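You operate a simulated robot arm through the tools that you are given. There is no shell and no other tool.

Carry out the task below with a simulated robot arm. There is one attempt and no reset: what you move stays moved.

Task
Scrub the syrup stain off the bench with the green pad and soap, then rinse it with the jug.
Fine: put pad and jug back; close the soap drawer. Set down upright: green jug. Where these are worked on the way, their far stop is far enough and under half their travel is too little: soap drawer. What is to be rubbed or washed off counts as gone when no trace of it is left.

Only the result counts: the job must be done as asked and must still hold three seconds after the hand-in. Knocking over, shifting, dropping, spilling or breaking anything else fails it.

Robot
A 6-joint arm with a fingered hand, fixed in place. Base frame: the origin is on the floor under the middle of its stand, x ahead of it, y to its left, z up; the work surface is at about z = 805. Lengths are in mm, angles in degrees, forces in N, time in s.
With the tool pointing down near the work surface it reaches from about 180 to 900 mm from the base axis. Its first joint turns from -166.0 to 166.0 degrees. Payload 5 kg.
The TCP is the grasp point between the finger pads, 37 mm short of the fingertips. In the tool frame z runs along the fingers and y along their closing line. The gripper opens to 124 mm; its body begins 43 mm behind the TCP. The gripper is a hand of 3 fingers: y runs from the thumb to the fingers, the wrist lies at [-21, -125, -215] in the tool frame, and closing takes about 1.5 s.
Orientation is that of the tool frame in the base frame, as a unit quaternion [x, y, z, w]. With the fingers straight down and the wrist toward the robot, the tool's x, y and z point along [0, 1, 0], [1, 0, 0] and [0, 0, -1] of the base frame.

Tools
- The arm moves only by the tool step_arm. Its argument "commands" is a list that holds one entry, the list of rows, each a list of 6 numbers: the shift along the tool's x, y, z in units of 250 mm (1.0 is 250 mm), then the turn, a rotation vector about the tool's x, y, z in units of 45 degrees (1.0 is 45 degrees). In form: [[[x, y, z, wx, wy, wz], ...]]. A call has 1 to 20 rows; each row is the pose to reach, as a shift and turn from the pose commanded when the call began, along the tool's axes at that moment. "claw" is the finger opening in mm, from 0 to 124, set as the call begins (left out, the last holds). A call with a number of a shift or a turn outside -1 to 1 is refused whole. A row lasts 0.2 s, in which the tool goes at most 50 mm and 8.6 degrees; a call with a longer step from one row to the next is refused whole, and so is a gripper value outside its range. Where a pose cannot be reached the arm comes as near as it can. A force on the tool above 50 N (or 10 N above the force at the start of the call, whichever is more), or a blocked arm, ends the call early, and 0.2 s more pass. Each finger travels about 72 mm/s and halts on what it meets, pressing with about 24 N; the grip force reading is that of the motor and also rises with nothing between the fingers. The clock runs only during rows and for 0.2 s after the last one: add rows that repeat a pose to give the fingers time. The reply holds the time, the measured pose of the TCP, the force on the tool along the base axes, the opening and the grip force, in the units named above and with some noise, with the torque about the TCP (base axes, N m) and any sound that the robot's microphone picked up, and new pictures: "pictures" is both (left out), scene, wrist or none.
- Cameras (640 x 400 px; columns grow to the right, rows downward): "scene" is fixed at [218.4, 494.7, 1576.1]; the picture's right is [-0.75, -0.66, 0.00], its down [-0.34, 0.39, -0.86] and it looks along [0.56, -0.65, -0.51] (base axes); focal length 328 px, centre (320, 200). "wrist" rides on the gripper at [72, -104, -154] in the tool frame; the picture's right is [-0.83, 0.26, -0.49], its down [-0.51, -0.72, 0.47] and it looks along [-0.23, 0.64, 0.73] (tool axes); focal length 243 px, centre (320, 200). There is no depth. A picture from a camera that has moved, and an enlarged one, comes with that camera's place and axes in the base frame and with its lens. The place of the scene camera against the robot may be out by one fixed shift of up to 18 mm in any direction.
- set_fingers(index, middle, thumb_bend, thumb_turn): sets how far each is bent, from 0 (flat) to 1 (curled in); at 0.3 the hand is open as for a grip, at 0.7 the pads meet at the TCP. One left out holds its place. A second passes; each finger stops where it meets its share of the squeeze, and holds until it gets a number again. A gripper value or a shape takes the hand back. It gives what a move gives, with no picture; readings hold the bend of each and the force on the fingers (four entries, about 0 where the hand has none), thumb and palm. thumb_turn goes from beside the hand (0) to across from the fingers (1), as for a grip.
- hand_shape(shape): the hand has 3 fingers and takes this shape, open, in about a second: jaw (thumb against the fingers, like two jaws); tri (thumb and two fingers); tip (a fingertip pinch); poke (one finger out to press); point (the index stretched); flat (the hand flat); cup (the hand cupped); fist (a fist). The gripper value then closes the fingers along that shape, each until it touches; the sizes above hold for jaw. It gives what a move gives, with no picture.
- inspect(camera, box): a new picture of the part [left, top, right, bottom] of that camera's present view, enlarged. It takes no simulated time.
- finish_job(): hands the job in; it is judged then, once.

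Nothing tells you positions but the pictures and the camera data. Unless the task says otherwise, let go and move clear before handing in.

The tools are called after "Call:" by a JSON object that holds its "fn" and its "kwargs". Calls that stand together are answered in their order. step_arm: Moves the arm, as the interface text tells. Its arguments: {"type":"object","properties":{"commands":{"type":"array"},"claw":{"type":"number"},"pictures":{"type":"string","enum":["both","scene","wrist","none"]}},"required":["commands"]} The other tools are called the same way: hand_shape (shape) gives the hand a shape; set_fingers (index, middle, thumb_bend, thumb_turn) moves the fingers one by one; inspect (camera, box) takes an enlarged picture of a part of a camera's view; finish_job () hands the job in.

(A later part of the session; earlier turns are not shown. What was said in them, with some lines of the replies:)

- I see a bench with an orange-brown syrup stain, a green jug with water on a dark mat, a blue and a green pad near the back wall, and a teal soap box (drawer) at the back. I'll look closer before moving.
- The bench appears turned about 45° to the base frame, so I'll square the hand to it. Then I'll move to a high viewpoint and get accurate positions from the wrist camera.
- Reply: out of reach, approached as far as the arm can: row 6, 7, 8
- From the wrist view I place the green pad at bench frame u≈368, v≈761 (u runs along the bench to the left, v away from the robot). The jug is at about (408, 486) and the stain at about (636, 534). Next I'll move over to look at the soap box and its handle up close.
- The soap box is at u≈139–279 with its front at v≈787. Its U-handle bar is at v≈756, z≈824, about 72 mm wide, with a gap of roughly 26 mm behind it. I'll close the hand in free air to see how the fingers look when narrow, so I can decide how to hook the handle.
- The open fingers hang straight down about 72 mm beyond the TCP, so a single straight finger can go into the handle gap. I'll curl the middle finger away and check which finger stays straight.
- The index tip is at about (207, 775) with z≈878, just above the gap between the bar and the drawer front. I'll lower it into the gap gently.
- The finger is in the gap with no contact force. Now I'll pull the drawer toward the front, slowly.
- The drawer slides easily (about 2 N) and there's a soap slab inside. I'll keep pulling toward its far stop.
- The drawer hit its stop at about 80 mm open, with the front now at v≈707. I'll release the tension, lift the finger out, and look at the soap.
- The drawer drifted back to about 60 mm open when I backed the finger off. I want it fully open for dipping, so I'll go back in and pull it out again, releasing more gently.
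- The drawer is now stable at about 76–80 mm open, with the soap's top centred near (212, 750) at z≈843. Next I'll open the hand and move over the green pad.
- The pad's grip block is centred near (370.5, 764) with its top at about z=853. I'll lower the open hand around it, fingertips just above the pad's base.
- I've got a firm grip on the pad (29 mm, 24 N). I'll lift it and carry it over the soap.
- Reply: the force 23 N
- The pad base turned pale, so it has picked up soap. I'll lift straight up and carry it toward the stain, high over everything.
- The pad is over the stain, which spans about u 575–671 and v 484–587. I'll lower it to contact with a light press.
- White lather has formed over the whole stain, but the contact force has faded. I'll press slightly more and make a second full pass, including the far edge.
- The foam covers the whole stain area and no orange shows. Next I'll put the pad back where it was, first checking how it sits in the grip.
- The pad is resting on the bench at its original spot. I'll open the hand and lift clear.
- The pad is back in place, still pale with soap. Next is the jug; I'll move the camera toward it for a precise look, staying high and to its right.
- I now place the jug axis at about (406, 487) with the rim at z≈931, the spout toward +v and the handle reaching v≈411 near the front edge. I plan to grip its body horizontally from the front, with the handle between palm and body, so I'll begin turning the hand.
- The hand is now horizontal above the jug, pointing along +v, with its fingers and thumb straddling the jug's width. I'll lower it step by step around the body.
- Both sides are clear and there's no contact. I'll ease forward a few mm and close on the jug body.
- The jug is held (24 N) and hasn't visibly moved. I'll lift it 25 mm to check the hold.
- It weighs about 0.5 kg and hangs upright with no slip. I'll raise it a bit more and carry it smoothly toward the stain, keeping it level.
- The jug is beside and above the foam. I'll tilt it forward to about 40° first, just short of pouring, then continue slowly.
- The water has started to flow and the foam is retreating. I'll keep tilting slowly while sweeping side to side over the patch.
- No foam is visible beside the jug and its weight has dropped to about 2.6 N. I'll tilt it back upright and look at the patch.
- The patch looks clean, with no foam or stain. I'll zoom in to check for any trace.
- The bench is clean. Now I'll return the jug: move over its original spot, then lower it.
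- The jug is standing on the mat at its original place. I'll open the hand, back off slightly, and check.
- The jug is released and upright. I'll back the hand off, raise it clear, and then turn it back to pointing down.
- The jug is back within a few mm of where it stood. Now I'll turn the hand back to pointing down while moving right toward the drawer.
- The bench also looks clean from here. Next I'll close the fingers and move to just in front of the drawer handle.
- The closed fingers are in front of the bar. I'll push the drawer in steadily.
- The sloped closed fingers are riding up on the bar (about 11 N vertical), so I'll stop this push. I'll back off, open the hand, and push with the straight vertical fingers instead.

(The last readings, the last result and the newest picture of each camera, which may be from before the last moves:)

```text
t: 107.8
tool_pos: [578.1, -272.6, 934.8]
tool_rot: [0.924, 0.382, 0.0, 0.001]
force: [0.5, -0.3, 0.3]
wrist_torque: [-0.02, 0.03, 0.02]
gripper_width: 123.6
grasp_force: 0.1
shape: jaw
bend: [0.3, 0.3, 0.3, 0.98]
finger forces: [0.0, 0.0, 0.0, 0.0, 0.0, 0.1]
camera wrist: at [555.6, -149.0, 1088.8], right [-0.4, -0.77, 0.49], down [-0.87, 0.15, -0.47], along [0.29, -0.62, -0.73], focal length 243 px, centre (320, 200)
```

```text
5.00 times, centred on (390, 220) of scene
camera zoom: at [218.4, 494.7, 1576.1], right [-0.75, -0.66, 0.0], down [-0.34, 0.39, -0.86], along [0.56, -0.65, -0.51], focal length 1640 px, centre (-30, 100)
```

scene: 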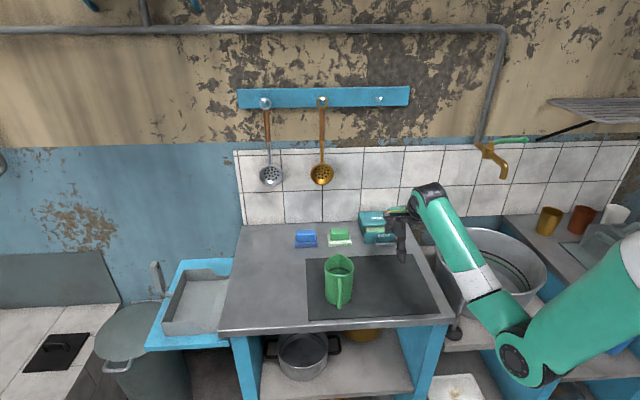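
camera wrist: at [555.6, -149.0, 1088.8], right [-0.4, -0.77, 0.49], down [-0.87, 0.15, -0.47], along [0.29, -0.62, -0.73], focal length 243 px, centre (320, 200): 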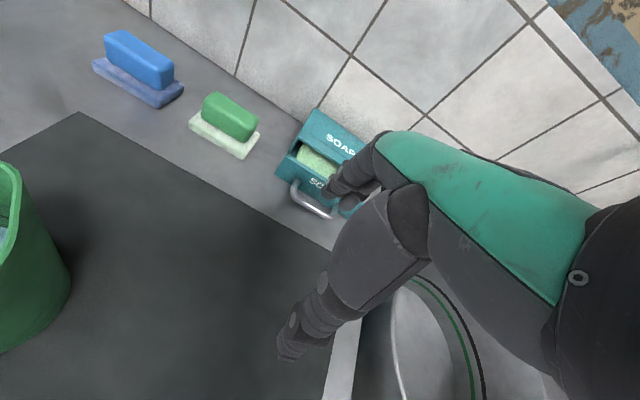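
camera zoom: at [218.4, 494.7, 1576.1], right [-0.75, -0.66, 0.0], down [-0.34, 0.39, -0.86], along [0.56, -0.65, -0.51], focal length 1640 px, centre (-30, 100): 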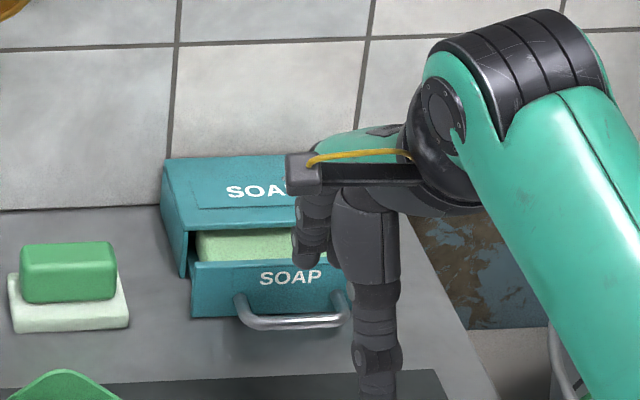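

Call:
{"fn": "step_arm", "kwargs": {"commands": [[[0, 0, 0.1, 0, 0, 0], [0, 0, 0.2, 0, 0, 0], [0, 0, 0.29, 0, 0, 0], [0, 0, 0.339, 0, 0, 0], [0, 0, 0.339, 0, 0, 0]]], "pictures": "none"}}

Call:
{"fn": "step_arm", "kwargs": {"commands": [[[0, 0.03, 0, 0, 0, 0], [0, 0.06, 0, 0, 0, 0], [0, 0.085, 0, 0, 0, 0], [0, 0.11, 0, 0, 0, 0], [0, 0.135, 0, 0, 0, 0], [0, 0.16, 0, 0, 0, 0], [0, 0.18, 0, 0, 0, 0], [0, 0.2, 0, 0, 0, 0], [0, 0.22, 0, 0, 0, 0], [0, 0.22, 0, 0, 0, 0]]]}}

Call:
{"fn": "inspect", "kwargs": {"camera": "wrist", "box": [220, 100, 400, 260]}}

```text
t: 109.0
tool_pos: [579.6, -272.4, 851.0]
tool_rot: [0.924, 0.383, 0.001, 0.001]
force: [-0.4, -0.9, 0.0]
wrist_torque: [-0.01, -0.02, 0.01]
gripper_width: 123.8
grasp_force: 0.1
shape: jaw
bend: [0.3, 0.3, 0.3, 0.98]
finger forces: [0.0, 0.0, 0.0, 0.0, 0.0, 0.0]
```

```text
t: 111.2
tool_pos: [617.2, -312.9, 848.9]
tool_rot: [0.924, 0.383, 0.0, 0.001]
force: [-0.4, 0.5, 0.2]
wrist_torque: [0.0, 0.0, 0.02]
gripper_width: 122.9
grasp_force: 0.2
shape: jaw
bend: [0.31, 0.31, 0.3, 0.98]
finger forces: [0.4, 0.8, 0.0, 0.1, 0.0, 0.0]
camera wrist: at [594.1, -187.6, 1003.9], right [-0.4, -0.77, 0.49], down [-0.87, 0.15, -0.47], along [0.29, -0.62, -0.73], focal length 243 px, centre (320, 200)
```

scene: 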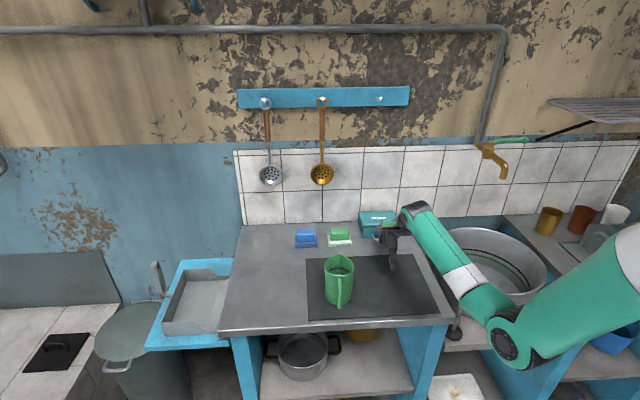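
wrist: 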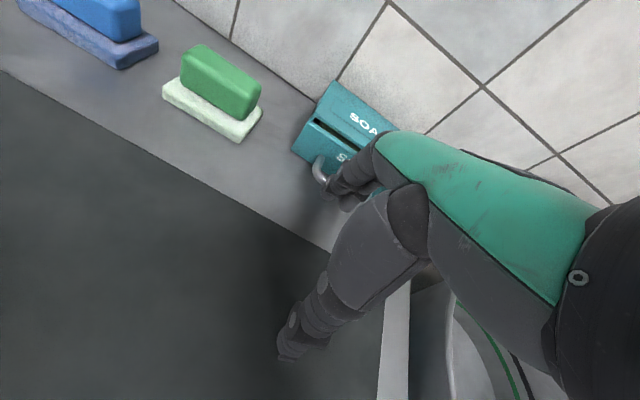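

```text
2.50 times, centred on (310, 180) of wrist
camera zoom: at [594.1, -187.6, 1003.9], right [-0.4, -0.77, 0.49], down [-0.87, 0.15, -0.47], along [0.29, -0.62, -0.73], focal length 606 px, centre (345, 250)
```

zoom: 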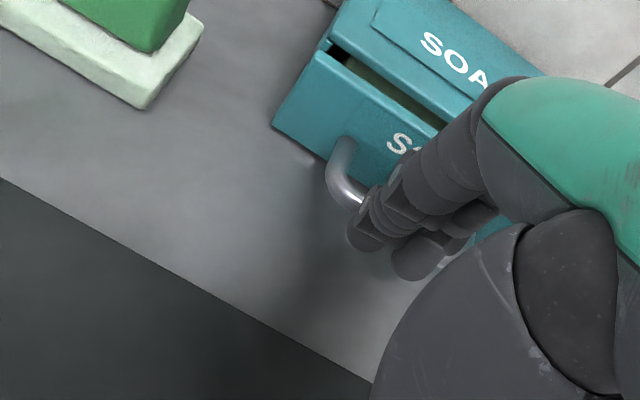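

The vertical fingers push the drawer cleanly, with about 12 mm left. I'll finish closing it gently against its stop.

Call:
{"fn": "step_arm", "kwargs": {"commands": [[[0, 0.012, 0, 0, 0, 0], [0, 0.024, 0, 0, 0, 0], [0, 0.036, 0, 0, 0, 0], [0, 0.048, 0, 0, 0, 0], [0, 0.058, 0, 0, 0, 0], [0, 0.066, 0, 0, 0, 0], [0, 0.066, 0, 0, 0, 0]]]}}

Call:
{"fn": "inspect", "kwargs": {"camera": "wrist", "box": [220, 100, 400, 260]}}

Call:
{"fn": "inspect", "kwargs": {"camera": "scene", "box": [340, 190, 420, 250]}}

```text
t: 112.8
tool_pos: [628.2, -324.4, 849.2]
tool_rot: [0.924, 0.383, 0.0, 0.001]
force: [-2.3, 4.6, 1.8]
wrist_torque: [0.01, 0.03, 0.01]
gripper_width: 121.6
grasp_force: 0.1
shape: jaw
bend: [0.31, 0.31, 0.3, 0.98]
finger forces: [2.1, 3.4, 0.1, 0.0, 0.0, 0.1]
camera wrist: at [604.9, -198.8, 1003.5], right [-0.4, -0.77, 0.49], down [-0.87, 0.15, -0.47], along [0.29, -0.62, -0.73], focal length 243 px, centre (320, 200)
```

scene: 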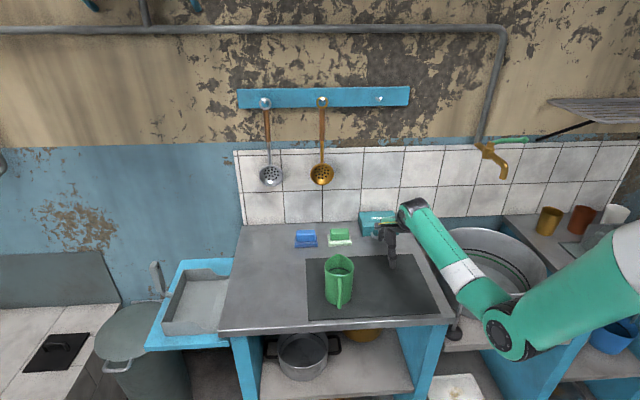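
wrist: 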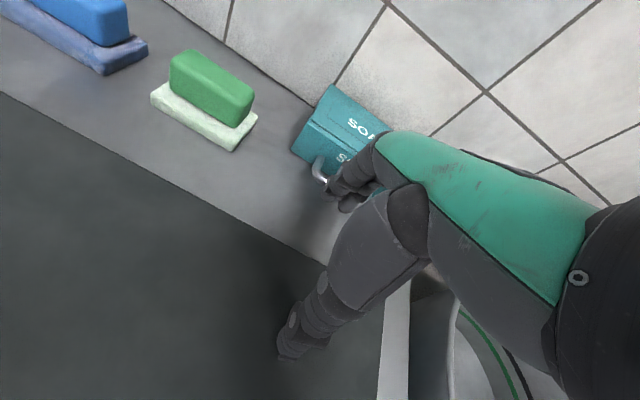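

```text
2.50 times, centred on (310, 180) of wrist
camera zoom: at [604.9, -198.8, 1003.5], right [-0.4, -0.77, 0.49], down [-0.87, 0.15, -0.47], along [0.29, -0.62, -0.73], focal length 606 px, centre (345, 250)
```

zoom: 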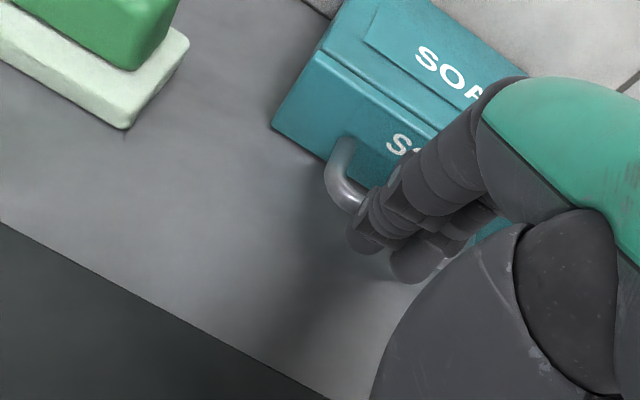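

```text
6.67 times, centred on (380, 220) of scene
camera zoom: at [218.4, 494.7, 1576.1], right [-0.75, -0.66, 0.0], down [-0.34, 0.39, -0.86], along [0.56, -0.65, -0.51], focal length 2186 px, centre (-80, 67)
```

zoom: 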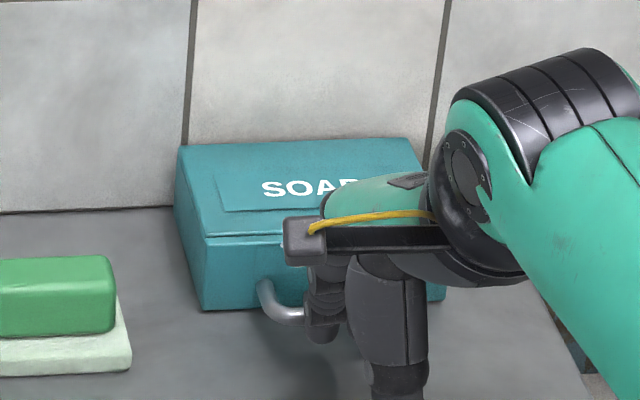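

Call:
{"fn": "step_arm", "kwargs": {"commands": [[[0, 0.006, 0, 0, 0, 0], [0, 0.012, 0, 0, 0, 0], [0, 0.012, 0, 0, 0, 0]]], "pictures": "none"}}

```text
t: 113.6
tool_pos: [629.6, -325.8, 850.3]
tool_rot: [0.924, 0.383, 0.0, 0.001]
force: [-6.7, 8.3, 8.3]
wrist_torque: [-0.21, -0.15, 0.0]
gripper_width: 120.3
grasp_force: 0.1
shape: jaw
bend: [0.33, 0.33, 0.3, 0.98]
finger forces: [5.3, 8.6, 0.1, 0.1, 0.0, 0.0]
```

The closed stop is confirmed at about 10 N. I'll back off, lift clear, and check everything.

Call:
{"fn": "step_arm", "kwargs": {"commands": [[[0, -0.02, 0, 0, 0, 0], [0, -0.06, 0, 0, 0, 0], [0, -0.12, 0, 0, 0, 0], [0, -0.2, 0, 0, 0, 0], [0, -0.22, -0.1, 0, 0, 0], [0, -0.22, -0.24, 0, 0, 0], [0, -0.22, -0.4, 0, 0, 0], [0, -0.22, -0.56, 0, 0, 0], [0, -0.22, -0.66, 0, 0, 0], [0, -0.22, -0.66, 0, 0, 0]]]}}

Call:
{"fn": "inspect", "kwargs": {"camera": "wrist", "box": [140, 60, 360, 260]}}

Call:
{"fn": "inspect", "kwargs": {"camera": "scene", "box": [280, 190, 440, 290]}}

Call:
{"fn": "inspect", "kwargs": {"camera": "scene", "box": [200, 220, 360, 320]}}

```text
t: 115.8
tool_pos: [590.7, -286.7, 1014.7]
tool_rot: [0.924, 0.382, 0.0, 0.0]
force: [0.0, -0.7, -0.2]
wrist_torque: [0.01, 0.01, 0.01]
gripper_width: 123.8
grasp_force: 0.0
shape: jaw
bend: [0.3, 0.3, 0.3, 0.98]
finger forces: [0.0, 0.0, 0.0, 0.0, 0.0, 0.0]
camera wrist: at [568.2, -161.8, 1168.5], right [-0.4, -0.77, 0.49], down [-0.87, 0.15, -0.47], along [0.29, -0.62, -0.73], focal length 243 px, centre (320, 200)
```

scene: 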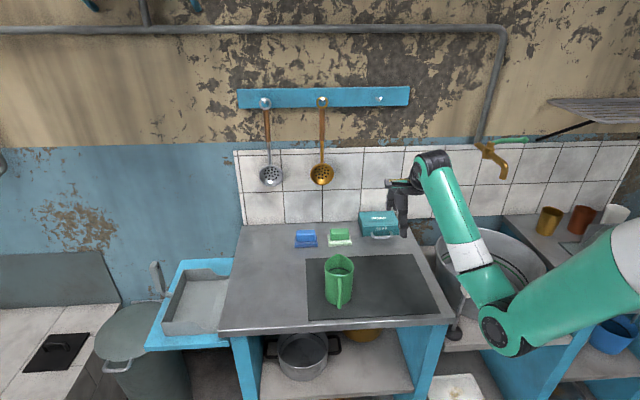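
wrist: 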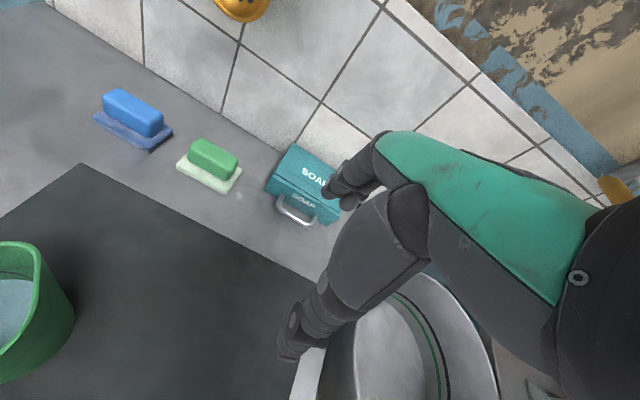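

```text
2.00 times, centred on (250, 160) of wrist
camera zoom: at [568.2, -161.8, 1168.5], right [-0.4, -0.77, 0.49], down [-0.87, 0.15, -0.47], along [0.29, -0.62, -0.73], focal length 485 px, centre (460, 280)
```

zoom: 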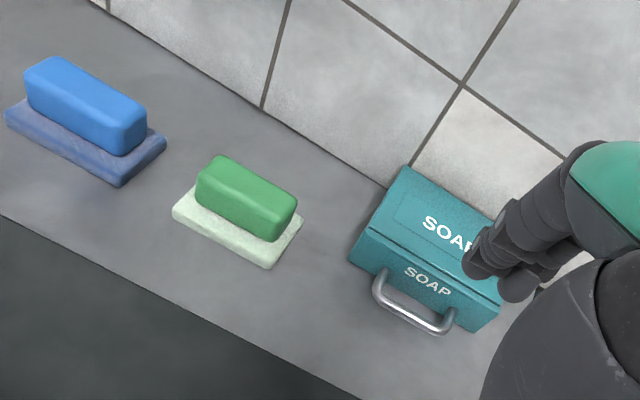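

```text
4.00 times, centred on (360, 240) of scene
camera zoom: at [218.4, 494.7, 1576.1], right [-0.75, -0.66, 0.0], down [-0.34, 0.39, -0.86], along [0.56, -0.65, -0.51], focal length 1312 px, centre (160, 40)
```

zoom: 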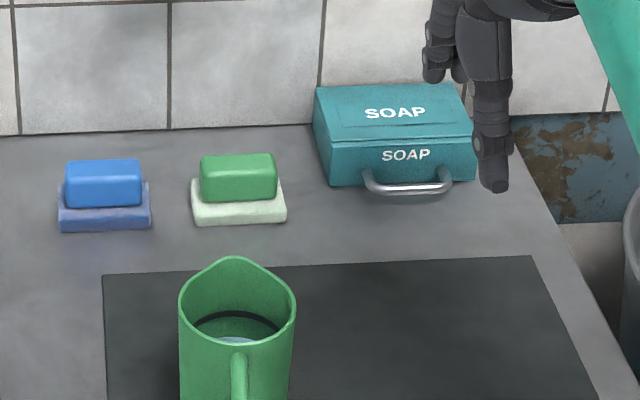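

```text
4.00 times, centred on (280, 270) of scene
camera zoom: at [218.4, 494.7, 1576.1], right [-0.75, -0.66, 0.0], down [-0.34, 0.39, -0.86], along [0.56, -0.65, -0.51], focal length 1312 px, centre (480, -80)
```

zoom: 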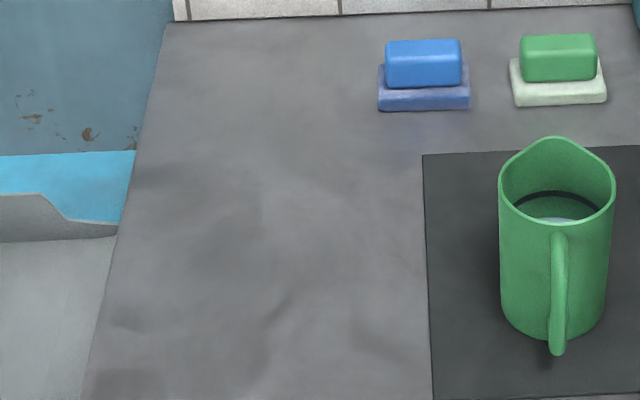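

The drawer is closed, the pad and jug are back, and the bench looks clean from the scene camera. I'll take a closer wrist-camera look at the cleaned area before handing in.

Call:
{"fn": "step_arm", "kwargs": {"commands": [[[0.12, -0.06, -0.06, 0, 0, 0], [0.26, -0.12, -0.12, 0, 0, 0], [0.4, -0.18, -0.14, 0, 0, 0], [0.54, -0.24, -0.14, 0, 0, 0], [0.68, -0.3, -0.14, 0, 0, 0], [0.82, -0.36, -0.14, 0, 0, 0], [0.96, -0.42, -0.14, 0, 0, 0], [0.96, -0.42, -0.14, 0, 0, 0]]], "pictures": "none"}}

Call:
{"fn": "step_arm", "kwargs": {"commands": [[[0.1, -0.04, 0, 0, 0, 0], [0.22, -0.08, 0, 0, 0, 0], [0.34, -0.12, 0, 0, 0, 0], [0.34, -0.12, 0, 0, 0, 0]]]}}

Call:
{"fn": "inspect", "kwargs": {"camera": "wrist", "box": [130, 140, 330, 330]}}

Call:
{"fn": "inspect", "kwargs": {"camera": "wrist", "box": [180, 180, 280, 280]}}

```text
t: 117.6
tool_pos: [688.6, -42.8, 1049.5]
tool_rot: [0.924, 0.383, 0.001, 0.001]
force: [0.4, 0.3, 0.0]
wrist_torque: [0.02, 0.03, 0.0]
gripper_width: 123.6
grasp_force: 0.1
shape: jaw
bend: [0.3, 0.3, 0.3, 0.98]
finger forces: [0.0, 0.0, 0.0, 0.1, 0.0, 0.0]
```

```text
t: 118.6
tool_pos: [726.2, 40.0, 1049.1]
tool_rot: [0.924, 0.383, 0.0, 0.001]
force: [-0.1, -0.6, 0.5]
wrist_torque: [-0.01, 0.0, 0.01]
gripper_width: 123.7
grasp_force: 0.2
shape: jaw
bend: [0.3, 0.3, 0.3, 0.98]
finger forces: [0.0, 0.1, 0.1, 0.0, 0.1, 0.1]
camera wrist: at [703.6, 164.5, 1202.1], right [-0.4, -0.77, 0.49], down [-0.87, 0.15, -0.47], along [0.29, -0.62, -0.73], focal length 243 px, centre (320, 200)
```

scene: 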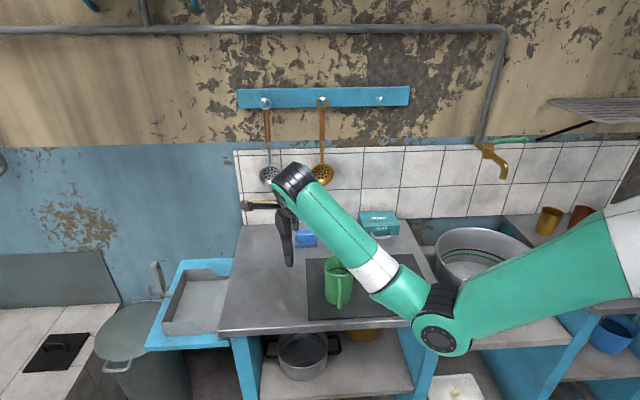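
wrist: 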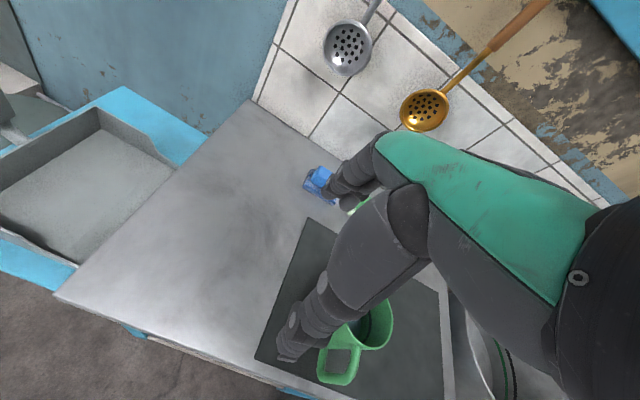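

```text
2.11 times, centred on (230, 235) of wrist
camera zoom: at [703.6, 164.5, 1202.1], right [-0.4, -0.77, 0.49], down [-0.87, 0.15, -0.47], along [0.29, -0.62, -0.73], focal length 511 px, centre (510, 126)
```

zoom: 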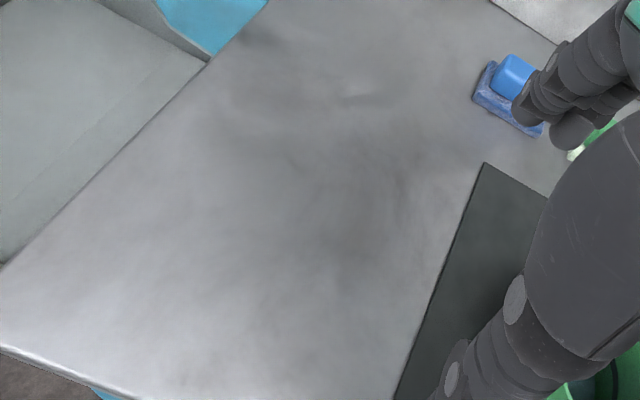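

```text
4.00 times, centred on (230, 230) of wrist
camera zoom: at [703.6, 164.5, 1202.1], right [-0.4, -0.77, 0.49], down [-0.87, 0.15, -0.47], along [0.29, -0.62, -0.73], focal length 970 px, centre (680, 80)
```

zoom: 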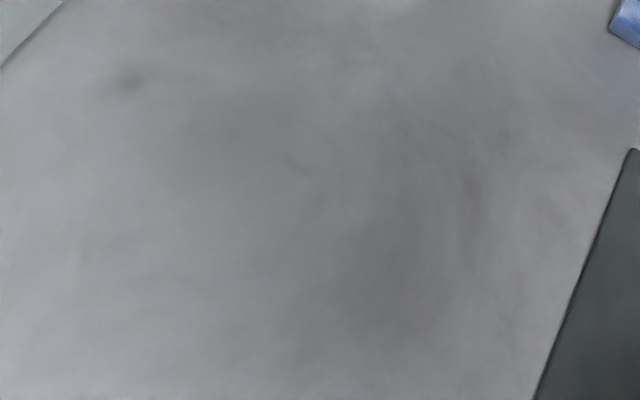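

There's no trace of syrup or foam on the bench. The pad and the upright jug are back in place, the drawer is fully closed, and the hand is empty and clear, so I'm handing in the job.

Call:
{"fn": "finish_job", "kwargs": {}}

```text
The job is handed in.
```

The syrup stain is gone: I scrubbed it with the soaped green pad and rinsed it with water from the jug. Close-up views from both cameras show no syrup or foam left on the bench.

- **Green pad:** it is back within about 2 mm of its original spot. Its base is still pale with soap.
- **Green jug:** it stands upright on the mat, roughly 5 mm from where it started. Some of its water was used for the rinse.
- **Soap drawer:** I pulled it out to its far stop (about 80 mm) before soaping the pad. It is now pushed fully closed against its stop.

While I was opening the drawer it drifted back to about 60 mm, so I pulled it out a second time. Nothing else was knocked, shifted or spilled as far as the cameras show. The job is handed in with the hand empty and clear.
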